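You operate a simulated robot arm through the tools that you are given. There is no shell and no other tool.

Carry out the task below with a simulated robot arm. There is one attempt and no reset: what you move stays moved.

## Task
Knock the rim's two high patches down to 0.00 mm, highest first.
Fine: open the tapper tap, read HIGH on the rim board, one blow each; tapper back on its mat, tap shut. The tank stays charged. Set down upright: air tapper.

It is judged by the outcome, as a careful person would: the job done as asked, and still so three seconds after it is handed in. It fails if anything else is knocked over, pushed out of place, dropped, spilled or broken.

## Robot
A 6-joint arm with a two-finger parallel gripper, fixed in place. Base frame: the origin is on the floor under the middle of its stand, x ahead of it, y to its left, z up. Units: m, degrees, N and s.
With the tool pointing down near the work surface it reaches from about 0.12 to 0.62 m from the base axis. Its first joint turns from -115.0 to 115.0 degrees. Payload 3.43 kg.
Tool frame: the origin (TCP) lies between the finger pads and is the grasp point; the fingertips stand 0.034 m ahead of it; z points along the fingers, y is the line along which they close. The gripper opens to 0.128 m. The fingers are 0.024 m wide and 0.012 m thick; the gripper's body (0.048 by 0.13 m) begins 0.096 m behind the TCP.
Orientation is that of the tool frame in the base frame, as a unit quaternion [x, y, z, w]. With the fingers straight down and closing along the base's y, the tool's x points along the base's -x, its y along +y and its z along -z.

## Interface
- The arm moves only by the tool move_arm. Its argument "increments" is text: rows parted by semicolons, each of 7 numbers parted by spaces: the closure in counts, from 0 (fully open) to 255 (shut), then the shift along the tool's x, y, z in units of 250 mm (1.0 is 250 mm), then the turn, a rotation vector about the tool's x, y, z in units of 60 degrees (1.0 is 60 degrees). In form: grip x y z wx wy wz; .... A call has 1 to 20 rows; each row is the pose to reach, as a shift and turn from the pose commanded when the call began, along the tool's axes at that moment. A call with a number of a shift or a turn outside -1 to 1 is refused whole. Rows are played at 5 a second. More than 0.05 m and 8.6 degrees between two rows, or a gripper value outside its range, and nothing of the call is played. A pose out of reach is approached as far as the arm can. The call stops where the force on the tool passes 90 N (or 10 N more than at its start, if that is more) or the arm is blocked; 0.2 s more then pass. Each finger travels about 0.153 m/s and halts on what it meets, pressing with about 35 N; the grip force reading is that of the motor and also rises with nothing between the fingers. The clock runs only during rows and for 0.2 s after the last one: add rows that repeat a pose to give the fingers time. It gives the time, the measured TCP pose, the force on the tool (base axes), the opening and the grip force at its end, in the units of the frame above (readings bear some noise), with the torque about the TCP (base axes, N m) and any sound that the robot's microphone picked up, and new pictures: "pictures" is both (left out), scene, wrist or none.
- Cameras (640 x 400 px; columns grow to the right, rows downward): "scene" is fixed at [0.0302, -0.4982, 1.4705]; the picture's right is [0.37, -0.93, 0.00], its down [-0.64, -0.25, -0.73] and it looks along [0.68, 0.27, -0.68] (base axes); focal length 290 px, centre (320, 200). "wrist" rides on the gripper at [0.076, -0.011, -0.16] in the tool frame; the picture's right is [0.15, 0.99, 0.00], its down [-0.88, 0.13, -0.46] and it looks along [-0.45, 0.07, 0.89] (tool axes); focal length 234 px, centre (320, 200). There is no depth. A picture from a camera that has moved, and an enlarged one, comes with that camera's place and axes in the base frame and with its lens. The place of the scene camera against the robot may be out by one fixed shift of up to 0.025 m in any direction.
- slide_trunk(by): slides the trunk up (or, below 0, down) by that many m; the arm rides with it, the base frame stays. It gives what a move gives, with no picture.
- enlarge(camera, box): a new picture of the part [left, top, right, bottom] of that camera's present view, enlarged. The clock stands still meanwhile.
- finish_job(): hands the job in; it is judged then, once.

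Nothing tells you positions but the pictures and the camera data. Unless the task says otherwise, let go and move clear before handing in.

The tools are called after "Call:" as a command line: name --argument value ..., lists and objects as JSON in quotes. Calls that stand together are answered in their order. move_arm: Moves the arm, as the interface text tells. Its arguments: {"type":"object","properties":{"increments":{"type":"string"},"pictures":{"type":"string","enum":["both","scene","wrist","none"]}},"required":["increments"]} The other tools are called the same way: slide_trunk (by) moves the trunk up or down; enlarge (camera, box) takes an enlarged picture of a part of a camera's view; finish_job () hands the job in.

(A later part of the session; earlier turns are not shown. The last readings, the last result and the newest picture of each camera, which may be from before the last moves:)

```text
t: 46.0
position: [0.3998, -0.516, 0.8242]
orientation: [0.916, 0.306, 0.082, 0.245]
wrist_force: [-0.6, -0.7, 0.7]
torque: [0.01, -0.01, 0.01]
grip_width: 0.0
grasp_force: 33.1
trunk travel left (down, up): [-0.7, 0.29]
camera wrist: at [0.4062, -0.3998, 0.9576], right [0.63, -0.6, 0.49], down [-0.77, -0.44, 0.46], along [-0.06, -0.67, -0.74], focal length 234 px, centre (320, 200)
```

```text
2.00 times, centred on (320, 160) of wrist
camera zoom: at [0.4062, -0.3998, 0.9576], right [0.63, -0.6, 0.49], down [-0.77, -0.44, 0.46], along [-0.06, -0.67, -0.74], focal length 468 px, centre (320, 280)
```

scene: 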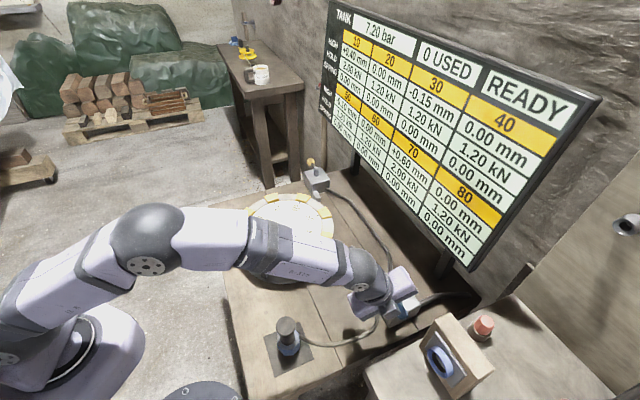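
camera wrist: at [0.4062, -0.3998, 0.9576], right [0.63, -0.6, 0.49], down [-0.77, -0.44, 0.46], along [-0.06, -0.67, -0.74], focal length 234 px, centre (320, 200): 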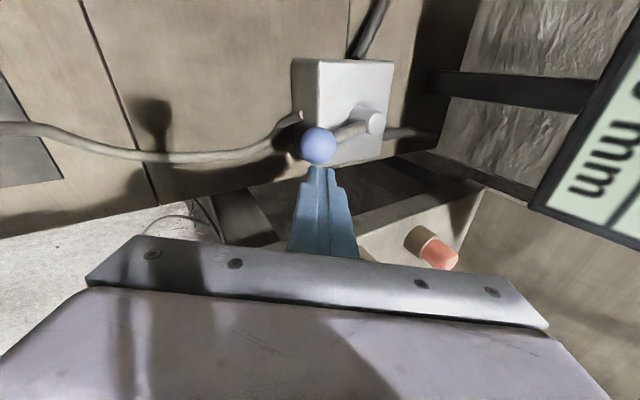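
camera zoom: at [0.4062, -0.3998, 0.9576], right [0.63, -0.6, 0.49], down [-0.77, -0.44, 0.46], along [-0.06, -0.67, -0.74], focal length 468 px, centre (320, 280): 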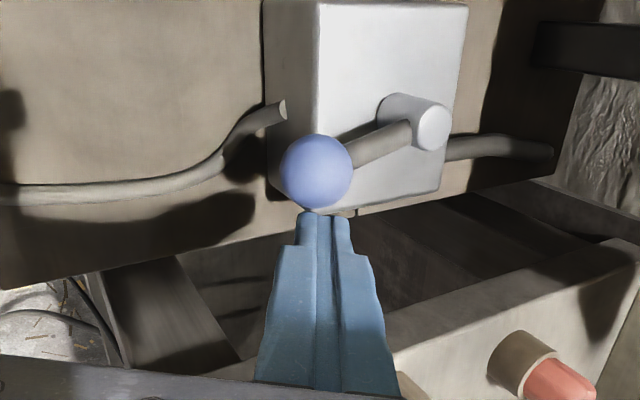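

Lever is at roughly 70–75°. A last gentle push to the end of its travel.

Call:
move_arm --increments "255 0.02 -0.011 -0.006 0 0 0; 255 0.041 -0.021 -0.012 0 0 0; 255 0.061 -0.032 -0.018 0 0 0; 255 0.061 -0.032 -0.018 0 0 0" --pictures "both"

Call:
enlarge --camera "wrist" --box '[230, 60, 410, 260]'

```text
t: 47.0
position: [0.4069, -0.5004, 0.824]
orientation: [0.916, 0.306, 0.083, 0.245]
wrist_force: [-1.7, 0.2, 0.3]
torque: [-0.02, 0.0, -0.02]
grip_width: 0.0
grasp_force: 33.1
trunk travel left (down, up): [-0.7, 0.29]
camera wrist: at [0.4137, -0.3839, 0.9575], right [0.63, -0.6, 0.49], down [-0.77, -0.44, 0.46], along [-0.06, -0.67, -0.74], focal length 234 px, centre (320, 200)
```

scene: 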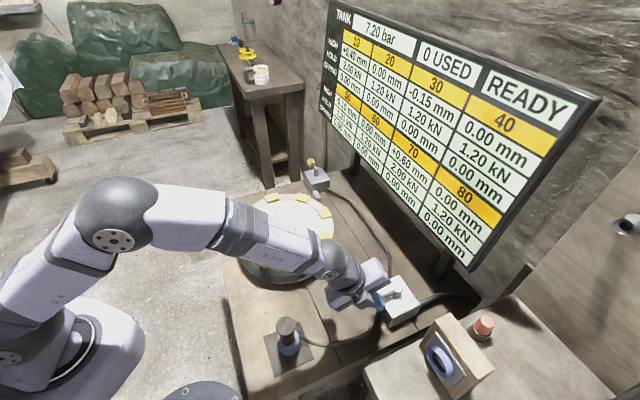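
wrist: 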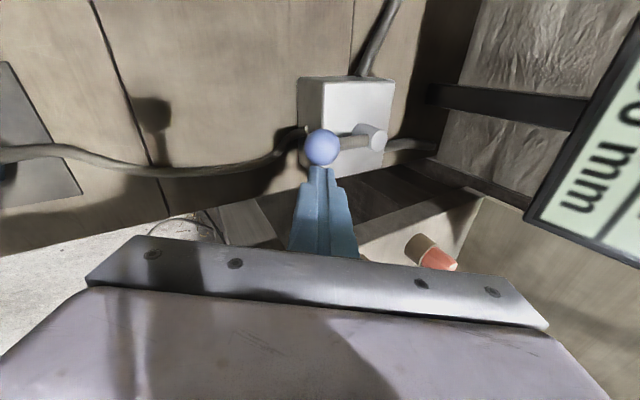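

```text
2.00 times, centred on (320, 160) of wrist
camera zoom: at [0.4137, -0.3839, 0.9575], right [0.63, -0.6, 0.49], down [-0.77, -0.44, 0.46], along [-0.06, -0.67, -0.74], focal length 468 px, centre (320, 280)
```

zoom: 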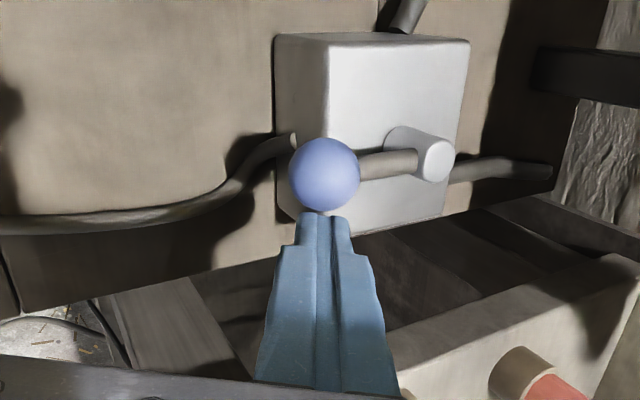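

The tap is fully open and the board reads READY. I'll back the pusher off the ball and rise clear.

Call:
move_arm --increments "255 -0.06 0 0 0 0 0; 255 -0.06 0.08 -0.138 0 0 0; 255 -0.06 0.16 -0.276 0 0 0; 255 -0.06 0.24 -0.415 0 0 0; 255 -0.06 0.24 -0.415 0.125 0 0; 255 -0.06 0.24 -0.415 0.25 0 0; 255 -0.06 0.24 -0.415 0.375 0 0; 255 -0.06 0.24 -0.415 0.5 0 0; 255 -0.06 0.24 -0.415 0.5 0 0" --pictures "both"

Call:
enlarge --camera "scene" --box '[350, 230, 490, 370]'

Call:
enlarge --camera "scene" --box '[240, 290, 350, 390]'

```text
t: 49.0
position: [0.3788, -0.4852, 0.9326]
orientation: [0.948, 0.317, -0.001, -0.002]
wrist_force: [-0.6, 0.6, 0.2]
torque: [-0.02, -0.01, 0.0]
grip_width: 0.0
grasp_force: 33.0
out of reach, approached as far as the arm can: row 8, 9
trunk travel left (down, up): [-0.7, 0.29]
camera wrist: at [0.4325, -0.4318, 1.0934], right [0.71, -0.7, 0.0], down [-0.62, -0.63, 0.46], along [-0.32, -0.32, -0.89], focal length 234 px, centre (320, 200)
```

scene: 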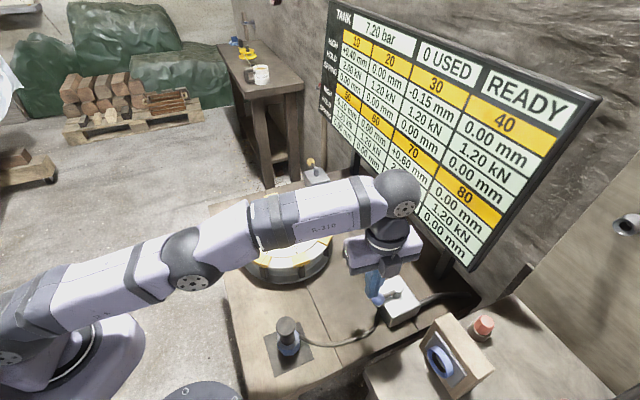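
wrist: 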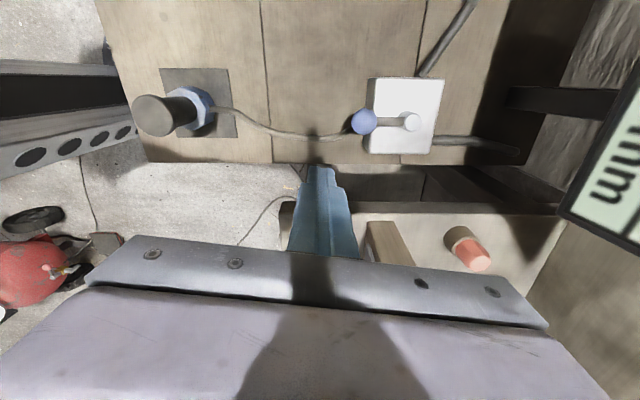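

```text
2.86 times, centred on (420, 300) of scene
camera zoom: at [0.0302, -0.4982, 1.4705], right [0.37, -0.93, 0.0], down [-0.64, -0.25, -0.73], along [0.68, 0.27, -0.68], focal length 827 px, centre (34, -86)
```

zoom: 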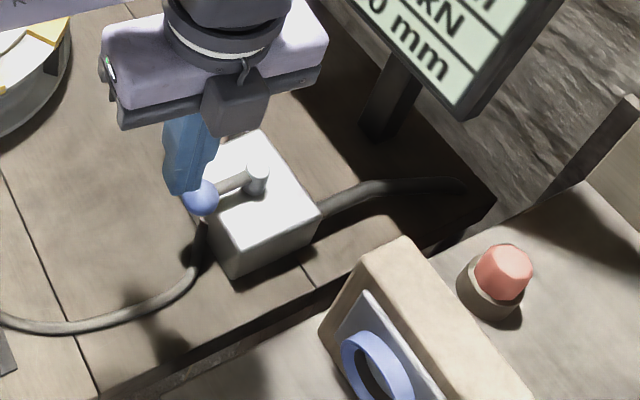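

```text
4.00 times, centred on (295, 340) of scene
camera zoom: at [0.0302, -0.4982, 1.4705], right [0.37, -0.93, 0.0], down [-0.64, -0.25, -0.73], along [0.68, 0.27, -0.68], focal length 1158 px, centre (420, -360)
```

zoom: 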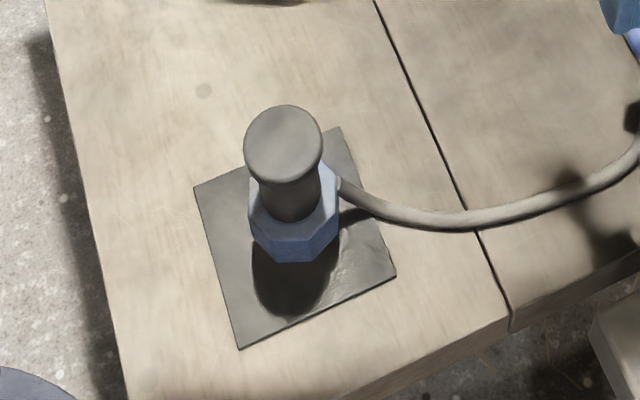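

Tap open, READY, 0 USED, tapper undisturbed and upright. Now I raise the trunk back and turn the hand toward the tapper, opening the fingers.

Call:
slide_trunk --by 0.145

Call:
move_arm --increments "255 -0.007 -0.066 0 0 0 -0.11; 255 -0.014 -0.131 0 0 0 -0.22; 200 -0.021 -0.197 0 0 0 -0.33; 120 -0.029 -0.263 0 0 0 -0.44; 60 -0.036 -0.329 0 0 0 -0.55; 0 -0.043 -0.394 0 0 0 -0.66; 0 -0.05 -0.46 0 0 0 -0.75; 0 -0.05 -0.46 0 0 0 -0.75" --pictures "none"

```text
t: 50.7
position: [0.3796, -0.4866, 1.0778]
orientation: [0.948, 0.317, -0.001, -0.001]
wrist_force: [0.7, 0.0, 0.0]
torque: [0.01, 0.05, -0.02]
grip_width: 0.0
grasp_force: 32.7
trunk travel left (down, up): [-0.845, 0.145]
```

```text
t: 52.5
position: [0.2981, -0.4022, 1.0789]
orientation: [0.754, 0.657, 0.0, -0.001]
wrist_force: [0.3, 0.0, 0.4]
torque: [0.01, -0.01, 0.01]
grip_width: 0.128
grasp_force: 0.1
trunk travel left (down, up): [-0.845, 0.145]
```

Call:
move_arm --increments "0 0.049 -0.022 0.033 0 0 -0.108; 0 0.097 -0.044 0.067 0 0 -0.217; 0 0.146 -0.067 0.1 0 0 -0.325; 0 0.195 -0.089 0.133 0 0 -0.433; 0 0.243 -0.111 0.167 0 0 -0.542; 0 0.292 -0.133 0.2 0 0 -0.65; 0 0.292 -0.133 0.2 0 0 -0.65" --pictures "none"

Call:
move_arm --increments "0 0 0 0.03 0 0 -0.103; 0 0 0 0.06 0 0 -0.206; 0 0 0 0.1 0 0 -0.309; 0 0 0 0.13 0 0 -0.411; 0 0 0 0.16 0 0 -0.514; 0 0 0 0.196 0 0 -0.617; 0 0 0 0.196 0 0 -0.617" --pictures "wrist"

Call:
enlarge --camera "wrist" --box '[250, 80, 390, 230]'

```text
t: 54.1
position: [0.2782, -0.3252, 1.028]
orientation: [0.491, 0.871, -0.001, 0.0]
wrist_force: [0.2, -0.4, -0.6]
torque: [0.05, -0.02, 0.04]
grip_width: 0.1278
grasp_force: 0.0
trunk travel left (down, up): [-0.845, 0.145]
```

```text
t: 55.7
position: [0.2787, -0.3241, 0.9794]
orientation: [0.19, 0.982, 0.0, 0.0]
wrist_force: [-0.2, 0.0, 0.3]
torque: [-0.03, 0.01, 0.0]
grip_width: 0.128
grasp_force: 0.1
trunk travel left (down, up): [-0.845, 0.145]
camera wrist: at [0.2027, -0.3062, 1.1401], right [0.23, 0.97, 0.0], down [0.87, -0.21, 0.46], along [0.44, -0.11, -0.89], focal length 234 px, centre (320, 200)
```

wrist: 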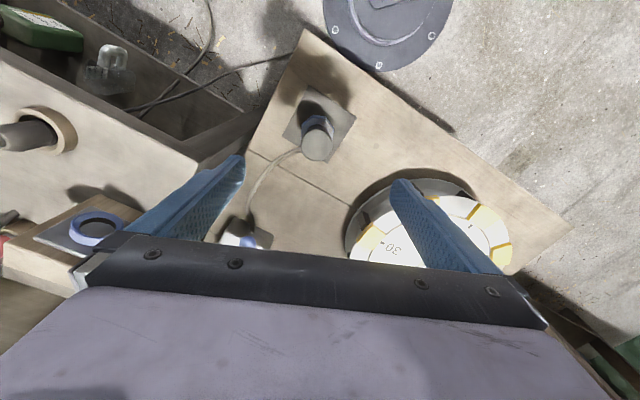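

```text
2.67 times, centred on (320, 155) of wrist
camera zoom: at [0.2027, -0.3062, 1.1401], right [0.23, 0.97, 0.0], down [0.87, -0.21, 0.46], along [0.44, -0.11, -0.89], focal length 624 px, centre (320, 320)
```

zoom: 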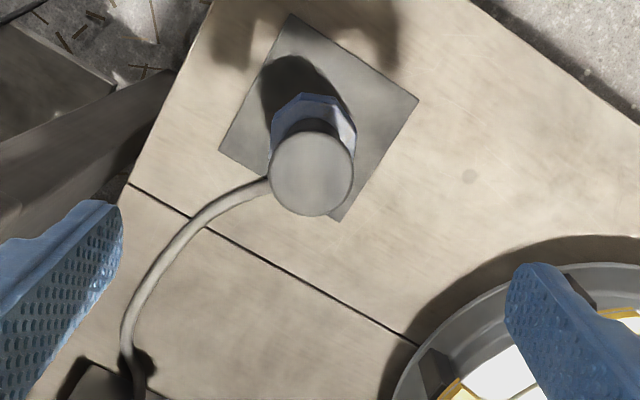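

The tapper is at about (0.277, -0.328), upright. I'll tilt the hand 15° outward (needed for reach over patch 70 later) at a safe height above it, and check the arm holds that pose.

Call:
move_arm --increments "0 0.003 -0.014 0 0 -0.083 0; 0 0.003 -0.014 0.05 0 -0.167 0; 0 0.003 -0.014 0.1 0 -0.25 0; 0 0.003 -0.014 0.1 0 -0.25 0" --pictures "both"

Call:
enlarge --camera "wrist" --box '[250, 60, 390, 230]'

```text
t: 56.7
position: [0.2751, -0.3285, 0.9545]
orientation: [0.189, 0.973, -0.025, 0.129]
wrist_force: [-0.3, 0.6, 0.1]
torque: [0.0, 0.0, -0.01]
grip_width: 0.128
grasp_force: 0.0
trunk travel left (down, up): [-0.845, 0.145]
camera wrist: at [0.1641, -0.2954, 1.0902], right [0.24, 0.97, -0.04], down [0.73, -0.15, 0.67], along [0.64, -0.19, -0.74], focal length 234 px, centre (320, 200)
```

scene: 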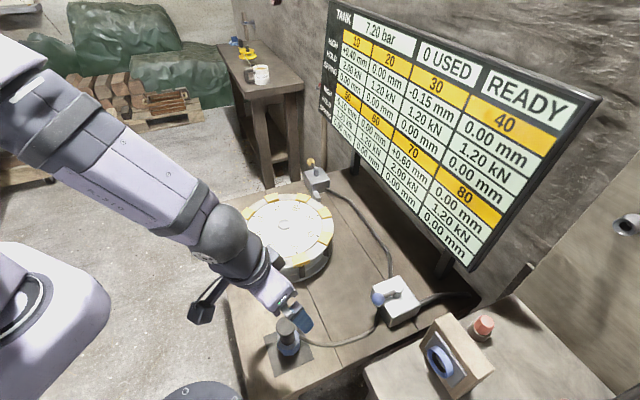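
wrist: 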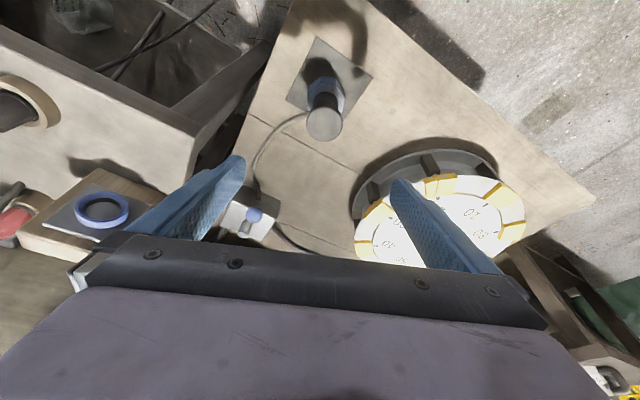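

```text
2.35 times, centred on (320, 145) of wrist
camera zoom: at [0.1641, -0.2954, 1.0902], right [0.24, 0.97, -0.04], down [0.73, -0.15, 0.67], along [0.64, -0.19, -0.74], focal length 551 px, centre (320, 329)
```

zoom: 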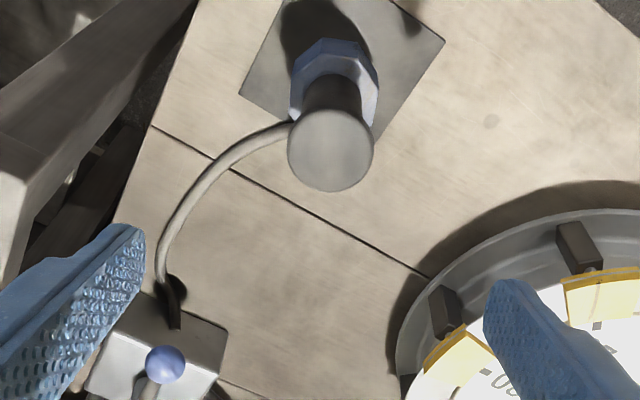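

The tilted pose is held fine and lined up over the tapper within a millimetre or two. Descending with fingers open around it.

Call:
move_arm --increments "0 0.038 0 0.143 0 0 0; 0 0.077 0 0.287 0 0 0; 0 0.115 0 0.43 0 0 0; 0 0.154 0 0.574 0 0 0; 0 0.154 0 0.574 0 0 0" --pictures "both"

Call:
enlarge --camera "wrist" --box '[220, 60, 420, 260]'

Call:
enlarge --camera "scene" --box '[240, 280, 350, 380]'

```text
t: 57.9
position: [0.2734, -0.3272, 0.8041]
orientation: [0.189, 0.973, -0.024, 0.127]
wrist_force: [0.1, 0.2, 0.7]
torque: [-0.02, 0.03, 0.03]
grip_width: 0.1281
grasp_force: 0.0
trunk travel left (down, up): [-0.845, 0.145]
camera wrist: at [0.1625, -0.2947, 0.9398], right [0.24, 0.97, -0.04], down [0.73, -0.15, 0.67], along [0.64, -0.19, -0.74], focal length 234 px, centre (320, 200)
```

scene: 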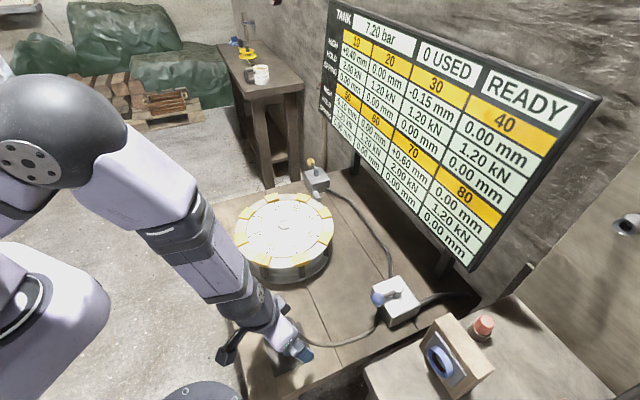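
wrist: 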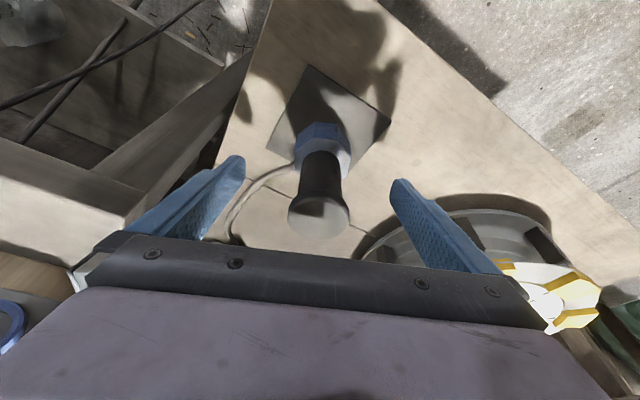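

```text
2.00 times, centred on (320, 160) of wrist
camera zoom: at [0.1625, -0.2947, 0.9398], right [0.24, 0.97, -0.04], down [0.73, -0.15, 0.67], along [0.64, -0.19, -0.74], focal length 468 px, centre (320, 280)
```

zoom: 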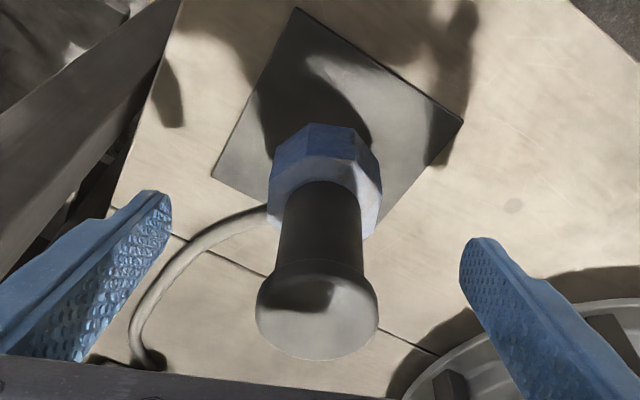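

```text
4.00 times, centred on (295, 330) of scene
camera zoom: at [0.0302, -0.4982, 1.4705], right [0.37, -0.93, 0.0], down [-0.64, -0.25, -0.73], along [0.68, 0.27, -0.68], focal length 1158 px, centre (420, -320)
```

zoom: 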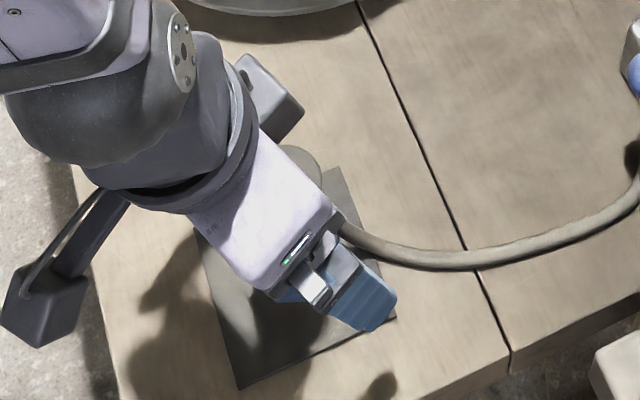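

The fingers straddle the tapper, well centred. Lowering another 2.8 cm to hold the nut, then closing.

Call:
move_arm --increments "0 0.009 0 0.055 0 0 0; 0 0.018 0 0.111 0 0 0; 0 0.018 0 0.111 0 0 0" --pictures "none"

Call:
enlarge --camera "wrist" --box '[220, 60, 420, 260]'

```text
t: 58.7
position: [0.2763, -0.3284, 0.7779]
orientation: [0.189, 0.973, -0.025, 0.128]
wrist_force: [-0.8, -0.3, 0.8]
torque: [-0.01, -0.03, 0.0]
grip_width: 0.1283
grasp_force: 0.0
trunk travel left (down, up): [-0.845, 0.145]
```

```text
2.00 times, centred on (320, 160) of wrist
camera zoom: at [0.1659, -0.2959, 0.9132], right [0.24, 0.97, -0.04], down [0.73, -0.15, 0.67], along [0.64, -0.19, -0.74], focal length 468 px, centre (320, 280)
```

zoom: 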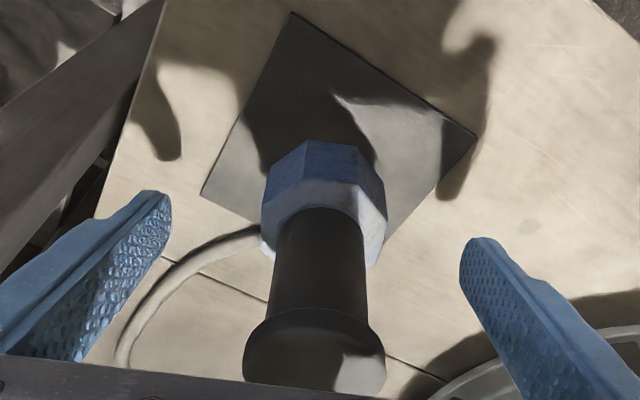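

The fingertips line up with the nut's flanks. Closing.

Call:
move_arm --increments "120 0 0 0 0 0 0; 255 0 0 0 0 0 0; 255 0 0 0 0 0 0; 255 0 0 0 0 0 0" --pictures "both"

Call:
enlarge --camera "wrist" --box '[220, 60, 420, 260]'

Call:
enlarge --camera "scene" --box '[240, 280, 350, 380]'

```text
t: 59.7
position: [0.2767, -0.3283, 0.7762]
orientation: [0.189, 0.973, -0.024, 0.128]
wrist_force: [0.1, 0.4, 0.6]
torque: [0.01, 0.0, 0.01]
grip_width: 0.0514
grasp_force: 35.2
trunk travel left (down, up): [-0.845, 0.145]
camera wrist: at [0.1659, -0.2958, 0.9133], right [0.24, 0.97, -0.04], down [0.73, -0.15, 0.67], along [0.64, -0.19, -0.74], focal length 234 px, centre (320, 200)
```

scene: 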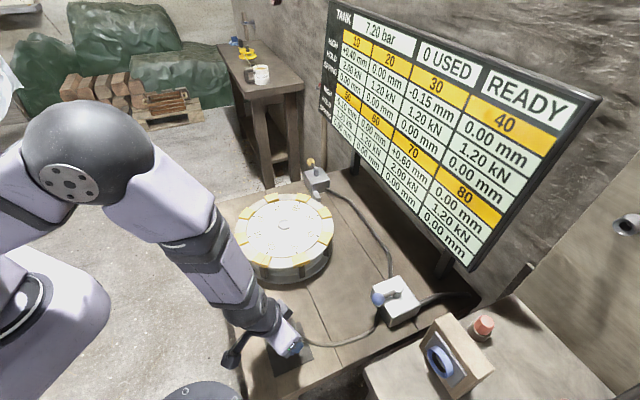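
wrist: 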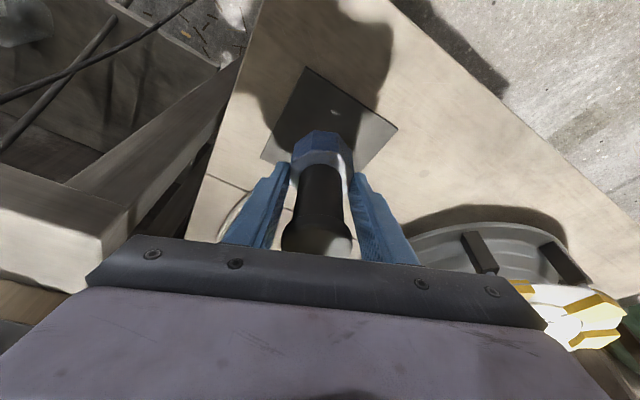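

```text
2.00 times, centred on (320, 160) of wrist
camera zoom: at [0.1659, -0.2958, 0.9133], right [0.24, 0.97, -0.04], down [0.73, -0.15, 0.67], along [0.64, -0.19, -0.74], focal length 468 px, centre (320, 280)
```

zoom: 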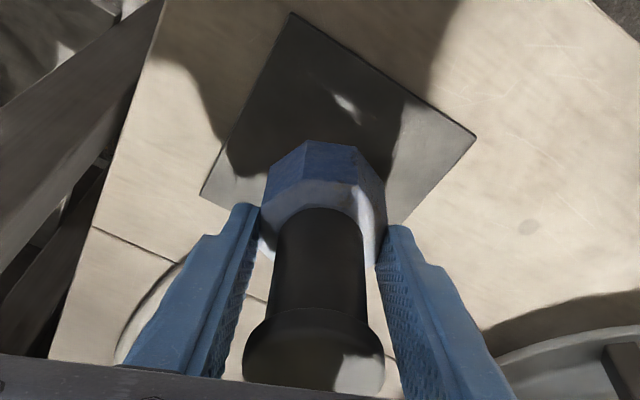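

```text
4.00 times, centred on (295, 330) of scene
camera zoom: at [0.0302, -0.4982, 1.4705], right [0.37, -0.93, 0.0], down [-0.64, -0.25, -0.73], along [0.68, 0.27, -0.68], focal length 1158 px, centre (420, -320)
```

zoom: 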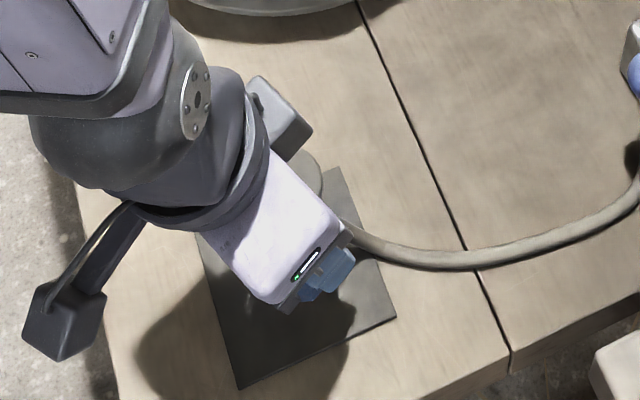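

Firm grip on the nut (0.051 m, 35 N), 0 USED. Lifting straight up.

Call:
move_arm --increments "255 -0.01 0 -0.039 0 0 0; 255 -0.052 0 -0.193 0 0 0; 255 -0.093 0 -0.348 0 0 0; 255 -0.134 0 -0.5 0 0 0; 255 -0.165 0 -0.618 0 0 0; 255 -0.165 0 -0.618 0 0 0" --pictures "both"

Call:
enlarge --camera "scene" --box '[230, 250, 370, 390]'

Call:
enlarge --camera "wrist" --box '[220, 60, 420, 260]'

```text
t: 61.1
position: [0.2787, -0.3297, 0.9379]
orientation: [0.19, 0.973, -0.024, 0.127]
wrist_force: [0.1, -0.6, -5.5]
torque: [0.03, 0.03, 0.01]
grip_width: 0.0514
grasp_force: 35.4
trunk travel left (down, up): [-0.845, 0.145]
camera wrist: at [0.1678, -0.298, 1.0749], right [0.24, 0.97, -0.04], down [0.73, -0.16, 0.67], along [0.64, -0.19, -0.74], focal length 234 px, centre (320, 200)
```

scene: 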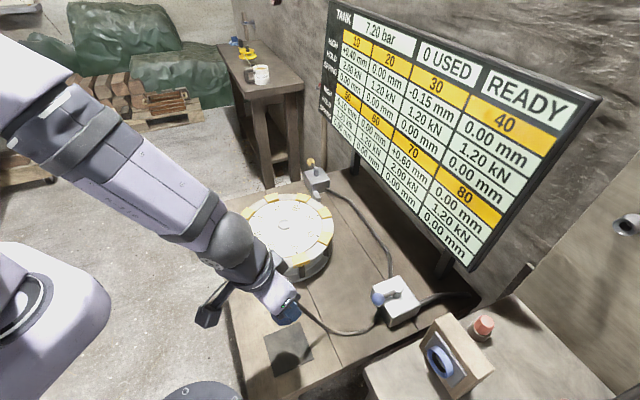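
wrist: 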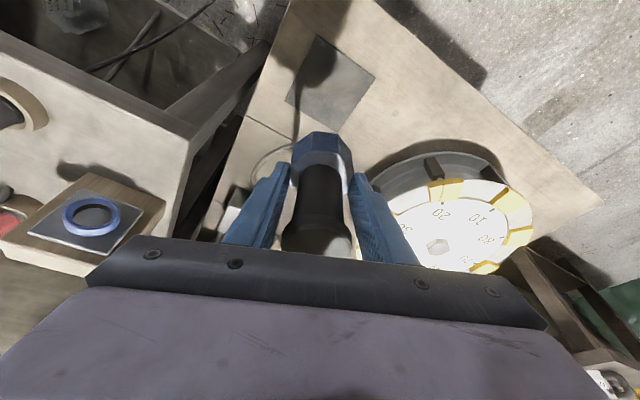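

```text
2.86 times, centred on (300, 320) of scene
camera zoom: at [0.0302, -0.4982, 1.4705], right [0.37, -0.93, 0.0], down [-0.64, -0.25, -0.73], along [0.68, 0.27, -0.68], focal length 827 px, centre (377, -143)
```

zoom: 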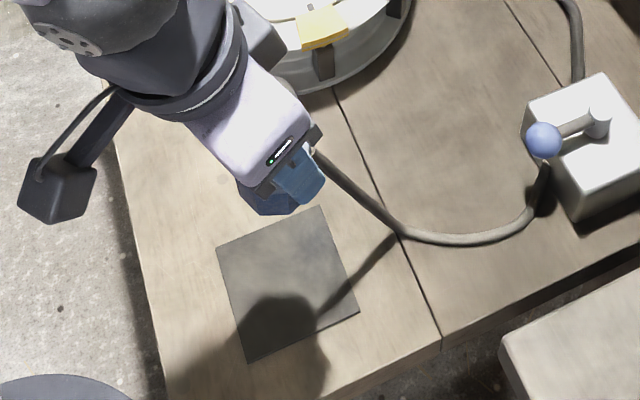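

```text
2.00 times, centred on (320, 160) of wrist
camera zoom: at [0.1678, -0.298, 1.0749], right [0.24, 0.97, -0.04], down [0.73, -0.16, 0.67], along [0.64, -0.19, -0.74], focal length 468 px, centre (320, 280)
```

zoom: 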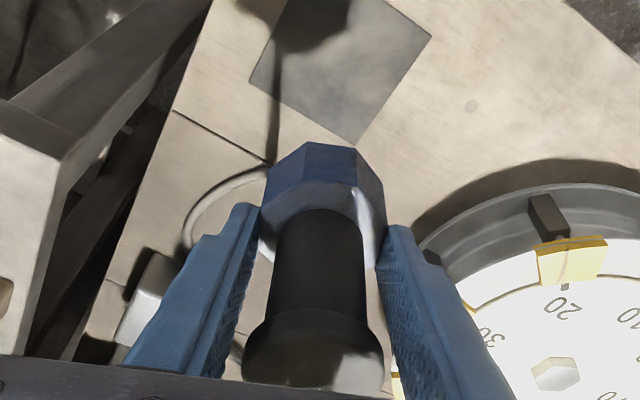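

The tapper is held upright and clear. Now moving at height to above patch 70, in two stages.

Call:
move_arm --increments "255 -0.084 0.122 0.022 0 0 0; 255 -0.167 0.245 0.045 0 0 0; 255 -0.251 0.367 0.067 0 0 0; 255 -0.334 0.489 0.089 0 0 0; 255 -0.418 0.611 0.112 0 0 0; 255 -0.501 0.7335 0.134 0 0 0; 255 -0.501 0.7335 0.134 0 0 0" --pictures "none"

Call:
move_arm --increments "255 -0.084 0.122 0.022 0 0 0; 255 -0.167 0.245 0.045 0 0 0; 255 -0.251 0.367 0.067 0 0 0; 255 -0.334 0.489 0.089 0 0 0; 255 -0.418 0.611 0.112 0 0 0; 255 -0.501 0.7335 0.134 0 0 0; 255 -0.501 0.7335 0.134 0 0 0" --pictures "both"

Call:
enlarge --camera "wrist" --box '[200, 0, 460, 240]'

Call:
enlarge --camera "scene" --box '[220, 130, 380, 290]'

```text
t: 62.7
position: [0.4653, -0.2077, 0.9388]
orientation: [0.189, 0.973, -0.023, 0.128]
wrist_force: [0.1, 0.0, -4.9]
torque: [-0.01, 0.01, 0.01]
grip_width: 0.0514
grasp_force: 35.2
trunk travel left (down, up): [-0.845, 0.145]
```

```text
t: 64.3
position: [0.6514, -0.0878, 0.9375]
orientation: [0.19, 0.973, -0.024, 0.126]
wrist_force: [-0.3, 0.0, -4.7]
torque: [0.0, 0.03, 0.01]
grip_width: 0.0514
grasp_force: 35.3
trunk travel left (down, up): [-0.845, 0.145]
camera wrist: at [0.5423, -0.0571, 1.0734], right [0.24, 0.97, -0.04], down [0.73, -0.15, 0.67], along [0.64, -0.19, -0.74], focal length 234 px, centre (320, 200)
```

scene: 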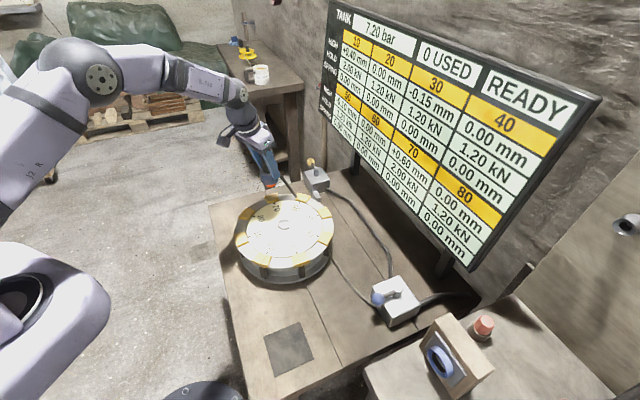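
wrist: 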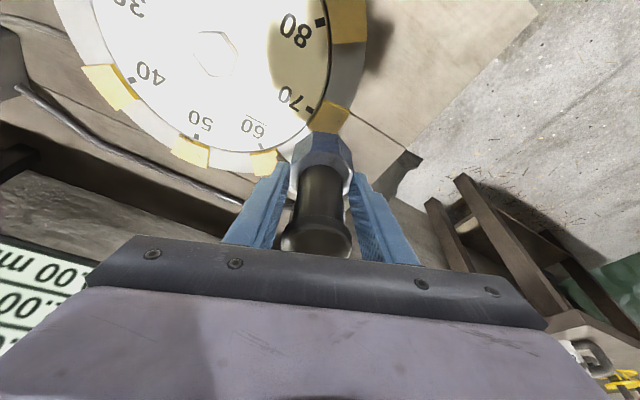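

```text
1.67 times, centred on (330, 120) of wrist
camera zoom: at [0.5423, -0.0571, 1.0734], right [0.24, 0.97, -0.04], down [0.73, -0.15, 0.67], along [0.64, -0.19, -0.74], focal length 390 px, centre (303, 333)
```

zoom: 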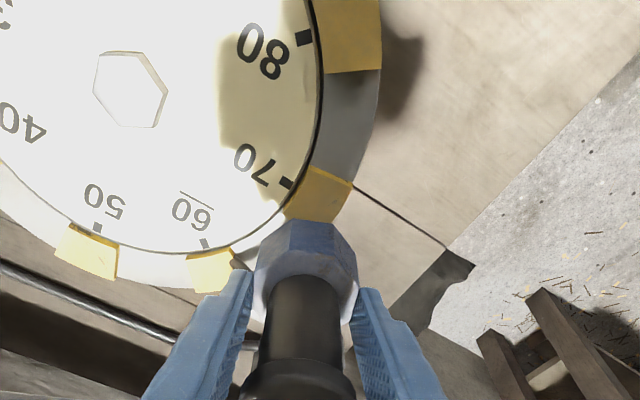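

```text
2.50 times, centred on (300, 210) of scene
camera zoom: at [0.0302, -0.4982, 1.4705], right [0.37, -0.93, 0.0], down [-0.64, -0.25, -0.73], along [0.68, 0.27, -0.68], focal length 724 px, centre (370, 175)
```

zoom: 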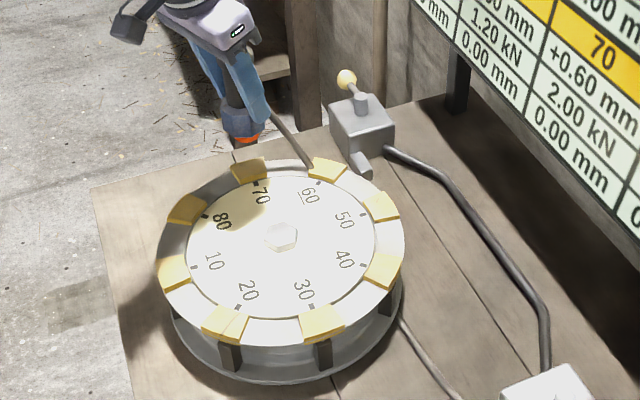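

Positions agree: patch 70 is at about (0.657, -0.088). The tapper hangs just above it. I'll correct 5 mm and lower to a few centimetres above the pad.

Call:
move_arm --increments "255 0.011 0.003 0.066 0 0 0; 255 0.021 0.005 0.132 0 0 0; 255 0.032 0.008 0.198 0 0 0; 255 0.032 0.008 0.198 0 0 0" --pictures "both"

Call:
enlarge --camera "scene" --box '[240, 140, 340, 240]'

Call:
enlarge --camera "wrist" --box '[220, 40, 420, 240]'

```text
t: 65.3
position: [0.6599, -0.086, 0.8873]
orientation: [0.188, 0.973, -0.024, 0.129]
wrist_force: [0.0, 0.4, -5.7]
torque: [0.01, 0.02, 0.01]
grip_width: 0.0514
grasp_force: 34.6
trunk travel left (down, up): [-0.845, 0.145]
camera wrist: at [0.5487, -0.0543, 1.0227], right [0.24, 0.97, -0.04], down [0.73, -0.15, 0.67], along [0.64, -0.19, -0.74], focal length 234 px, centre (320, 200)
```

scene: 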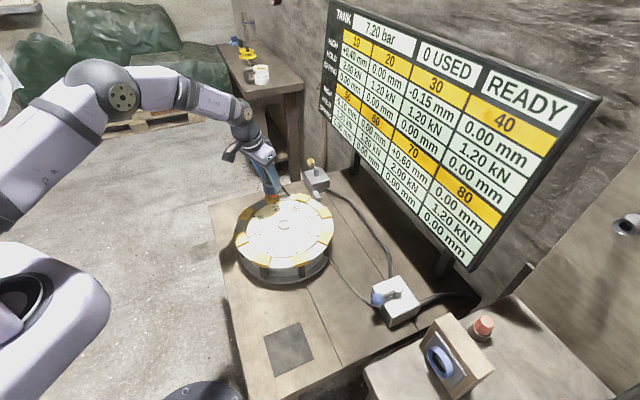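
wrist: 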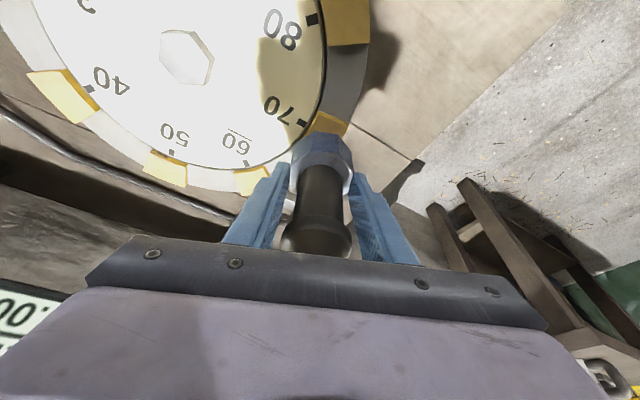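

```text
4.00 times, centred on (290, 190) of scene
camera zoom: at [0.0302, -0.4982, 1.4705], right [0.37, -0.93, 0.0], down [-0.64, -0.25, -0.73], along [0.68, 0.27, -0.68], focal length 1158 px, centre (440, 240)
```

zoom: 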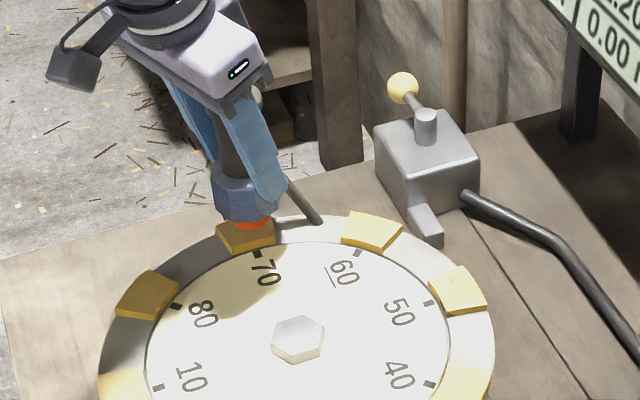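

```text
2.00 times, centred on (320, 140) of wrist
camera zoom: at [0.5487, -0.0543, 1.0227], right [0.24, 0.97, -0.04], down [0.73, -0.15, 0.67], along [0.64, -0.19, -0.74], focal length 468 px, centre (320, 320)
```

zoom: 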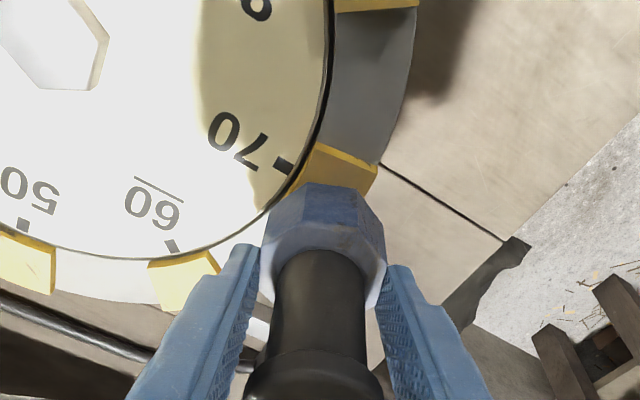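

The nose is right above pad 70. I'll zoom more closely to check alignment before going lower.

Call:
enlarge --camera "scene" --box '[250, 170, 300, 220]'

Call:
enlarge --camera "wrist" --box '[280, 90, 360, 170]'

```text
8.00 times, centred on (275, 195) of scene
camera zoom: at [0.0302, -0.4982, 1.4705], right [0.37, -0.93, 0.0], down [-0.64, -0.25, -0.73], along [0.68, 0.27, -0.68], focal length 2317 px, centre (680, 240)
```

zoom: 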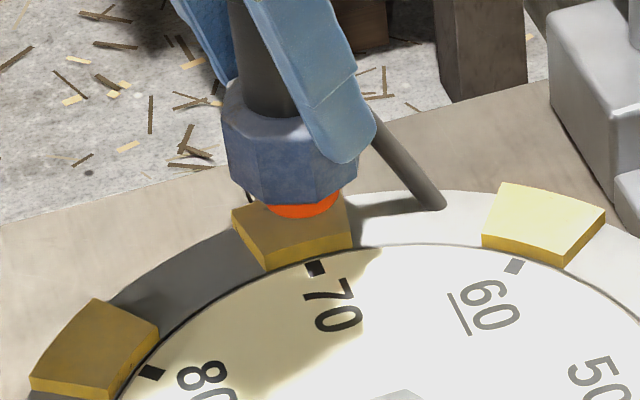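

```text
5.00 times, centred on (320, 130) of wrist
camera zoom: at [0.5487, -0.0543, 1.0227], right [0.24, 0.97, -0.04], down [0.73, -0.15, 0.67], along [0.64, -0.19, -0.74], focal length 1171 px, centre (320, 550)
```

zoom: 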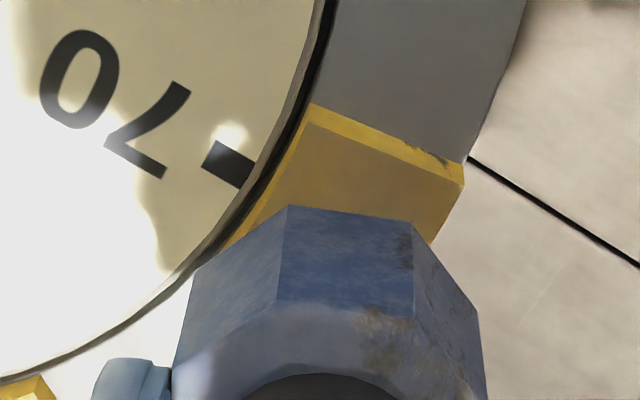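

Cross-checking puts the disk face at z≈0.797 and pad tops near 0.805, with the nose about 2 cm above pad 70 and centred within ~3 mm. Lowering in small steps now, watching force and sound.

Call:
move_arm --increments "255 0.0062 0 0.0232 0 0 0; 255 0.0124 0 0.0464 0 0 0; 255 0.0124 0 0.0464 0 0 0" --pictures "scene"

Call:
enlarge --camera "scene" --box '[250, 170, 300, 220]'

```text
t: 66.1
position: [0.6592, -0.085, 0.8764]
orientation: [0.189, 0.973, -0.025, 0.127]
wrist_force: [-0.2, -0.5, -4.8]
torque: [0.0, 0.03, -0.04]
grip_width: 0.0514
grasp_force: 34.8
trunk travel left (down, up): [-0.845, 0.145]
```

scene: 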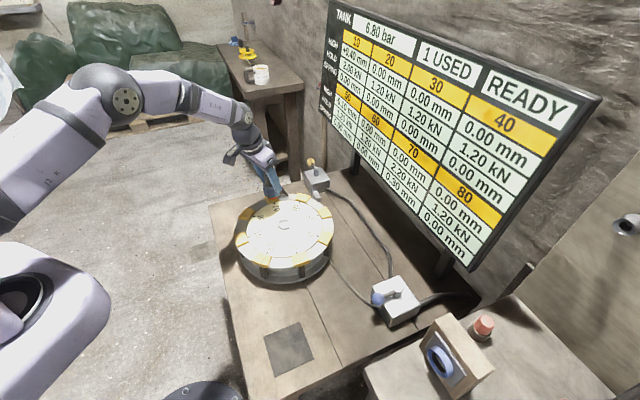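

```text
8.00 times, centred on (275, 195) of scene
camera zoom: at [0.0302, -0.4982, 1.4705], right [0.37, -0.93, 0.0], down [-0.64, -0.25, -0.73], along [0.68, 0.27, -0.68], focal length 2317 px, centre (680, 240)
```

zoom: 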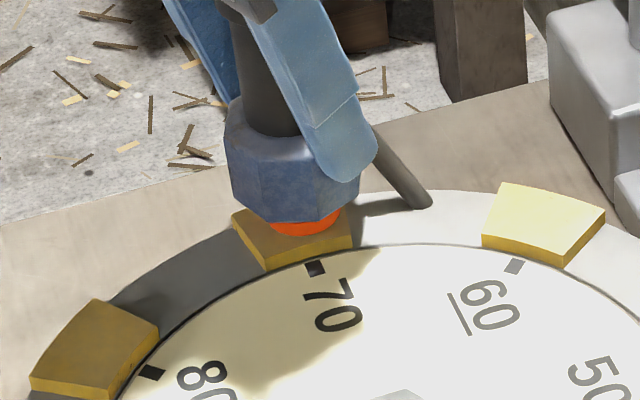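

The board changed: 1 USED, tank 6.80 bar — the tapper has already fired. I'll read the board closely before moving.

Call:
enlarge --camera "scene" --box '[320, 0, 480, 150]'

Call:
enlarge --camera "scene" --box '[320, 60, 510, 270]'

```text
2.67 times, centred on (400, 75) of scene
camera zoom: at [0.0302, -0.4982, 1.4705], right [0.37, -0.93, 0.0], down [-0.64, -0.25, -0.73], along [0.68, 0.27, -0.68], focal length 772 px, centre (107, 533)
```

zoom: 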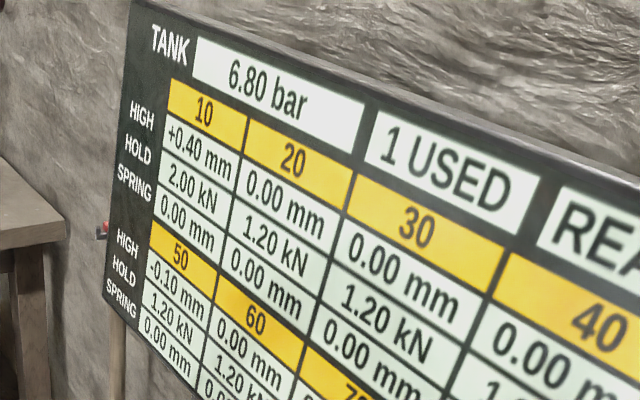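

```text
1.90 times, centred on (415, 165) of scene
camera zoom: at [0.0302, -0.4982, 1.4705], right [0.37, -0.93, 0.0], down [-0.64, -0.25, -0.73], along [0.68, 0.27, -0.68], focal length 552 px, centre (139, 267)
```

zoom: 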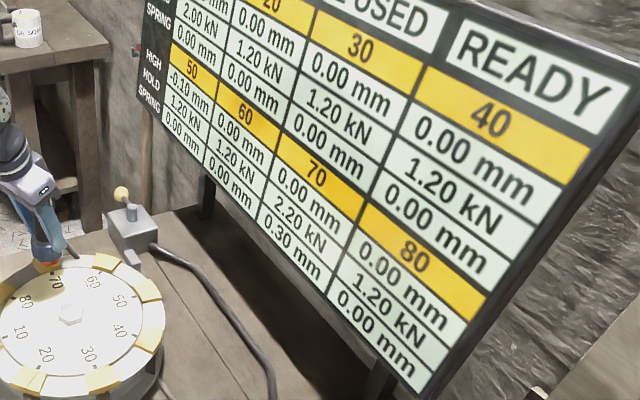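

Blow one landed: patch 70 now reads HIGH 0.00 mm (and 30 came to 0.00 as well). Lifting off right away so no second blow happens.

Call:
move_arm --increments "255 -0.0207 0 -0.0773 0 0 0; 255 -0.0518 0 -0.193 0 0 0; 255 -0.0829 0 -0.309 0 0 0; 255 -0.0829 0 -0.309 0 0 0" --pictures "scene"

Call:
enlarge --camera "scene" --box '[320, 0, 520, 270]'

Call:
enlarge --camera "scene" --box '[230, 150, 350, 290]'

```text
t: 67.1
position: [0.6596, -0.0842, 0.9545]
orientation: [0.19, 0.973, -0.025, 0.127]
wrist_force: [-0.3, -0.6, -5.0]
torque: [0.05, 0.04, -0.02]
grip_width: 0.0515
grasp_force: 35.4
trunk travel left (down, up): [-0.845, 0.145]
```

scene: 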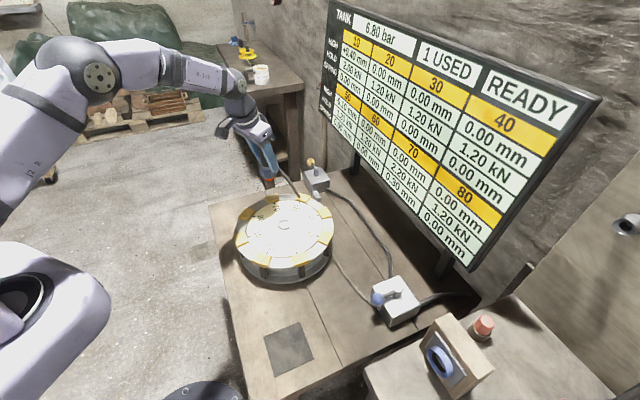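

```text
1.48 times, centred on (420, 135) of scene
camera zoom: at [0.0302, -0.4982, 1.4705], right [0.37, -0.93, 0.0], down [-0.64, -0.25, -0.73], along [0.68, 0.27, -0.68], focal length 429 px, centre (172, 296)
```

zoom: 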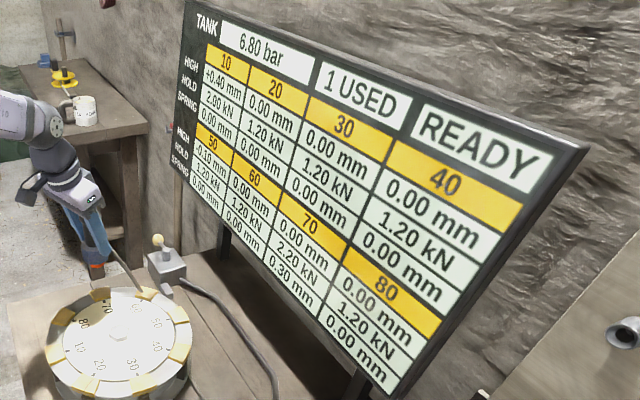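

```text
2.86 times, centred on (290, 220) of scene
camera zoom: at [0.0302, -0.4982, 1.4705], right [0.37, -0.93, 0.0], down [-0.64, -0.25, -0.73], along [0.68, 0.27, -0.68], focal length 827 px, centre (406, 143)
```

zoom: 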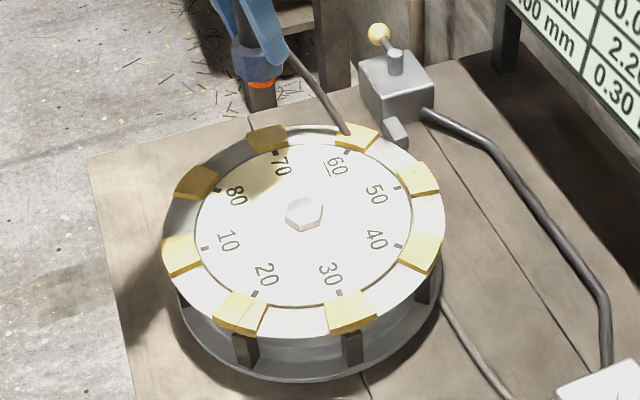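

Board is stable: 70 at 0.00 mm, 10 still +0.40 mm, READY. Moving at height across to above patch 10.

Call:
move_arm --increments "255 0.116 -0.05 -0.031 0 0 0; 255 0.231 -0.099 -0.062 0 0 0; 255 0.347 -0.149 -0.093 0 0 0; 255 0.462 -0.198 -0.124 0 0 0; 255 0.578 -0.248 -0.155 0 0 0; 255 0.693 -0.297 -0.186 0 0 0; 255 0.693 -0.297 -0.186 0 0 0" --pictures "both"

Call:
enlarge --camera "wrist" --box '[220, 20, 420, 240]'

Call:
enlarge --camera "scene" --box '[210, 170, 310, 270]'

```text
t: 68.7
position: [0.4666, -0.0873, 0.9573]
orientation: [0.19, 0.973, -0.024, 0.127]
wrist_force: [0.2, 0.6, -5.7]
torque: [0.01, 0.03, 0.03]
grip_width: 0.0514
grasp_force: 34.5
trunk travel left (down, up): [-0.845, 0.145]
camera wrist: at [0.3566, -0.0551, 1.0931], right [0.24, 0.97, -0.04], down [0.73, -0.15, 0.67], along [0.64, -0.19, -0.74], focal length 234 px, centre (320, 200)
```

scene: 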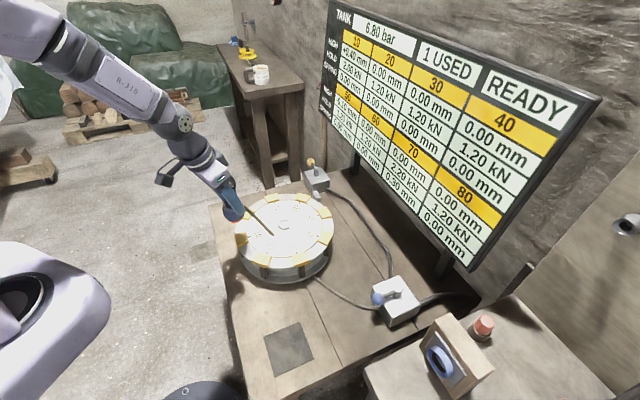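
wrist: 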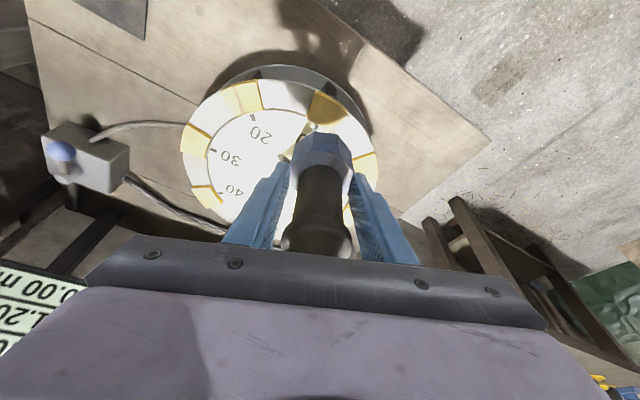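

```text
1.82 times, centred on (320, 130) of wrist
camera zoom: at [0.3566, -0.0551, 1.0931], right [0.24, 0.97, -0.04], down [0.73, -0.15, 0.67], along [0.64, -0.19, -0.74], focal length 426 px, centre (320, 327)
```

zoom: 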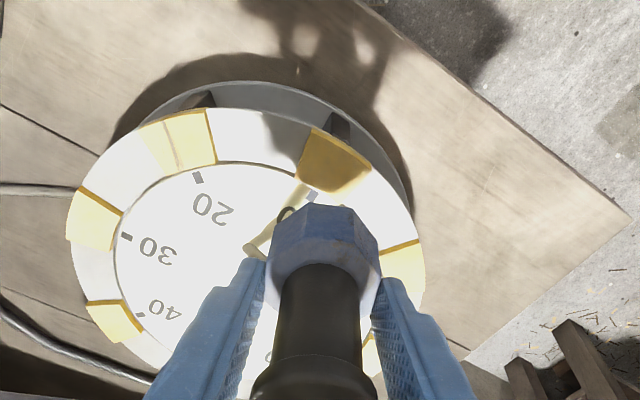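

```text
4.00 times, centred on (260, 220) of scene
camera zoom: at [0.0302, -0.4982, 1.4705], right [0.37, -0.93, 0.0], down [-0.64, -0.25, -0.73], along [0.68, 0.27, -0.68], focal length 1158 px, centre (560, 120)
```

zoom: 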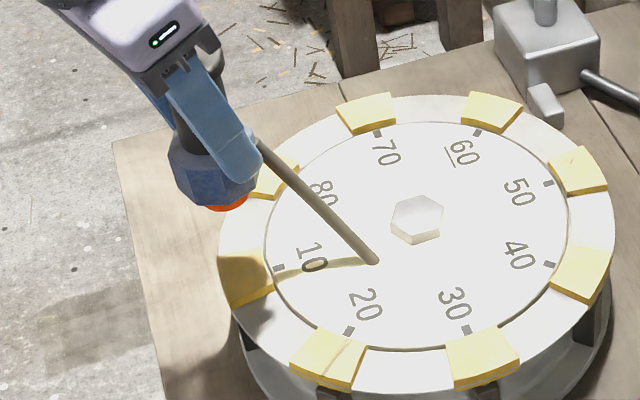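

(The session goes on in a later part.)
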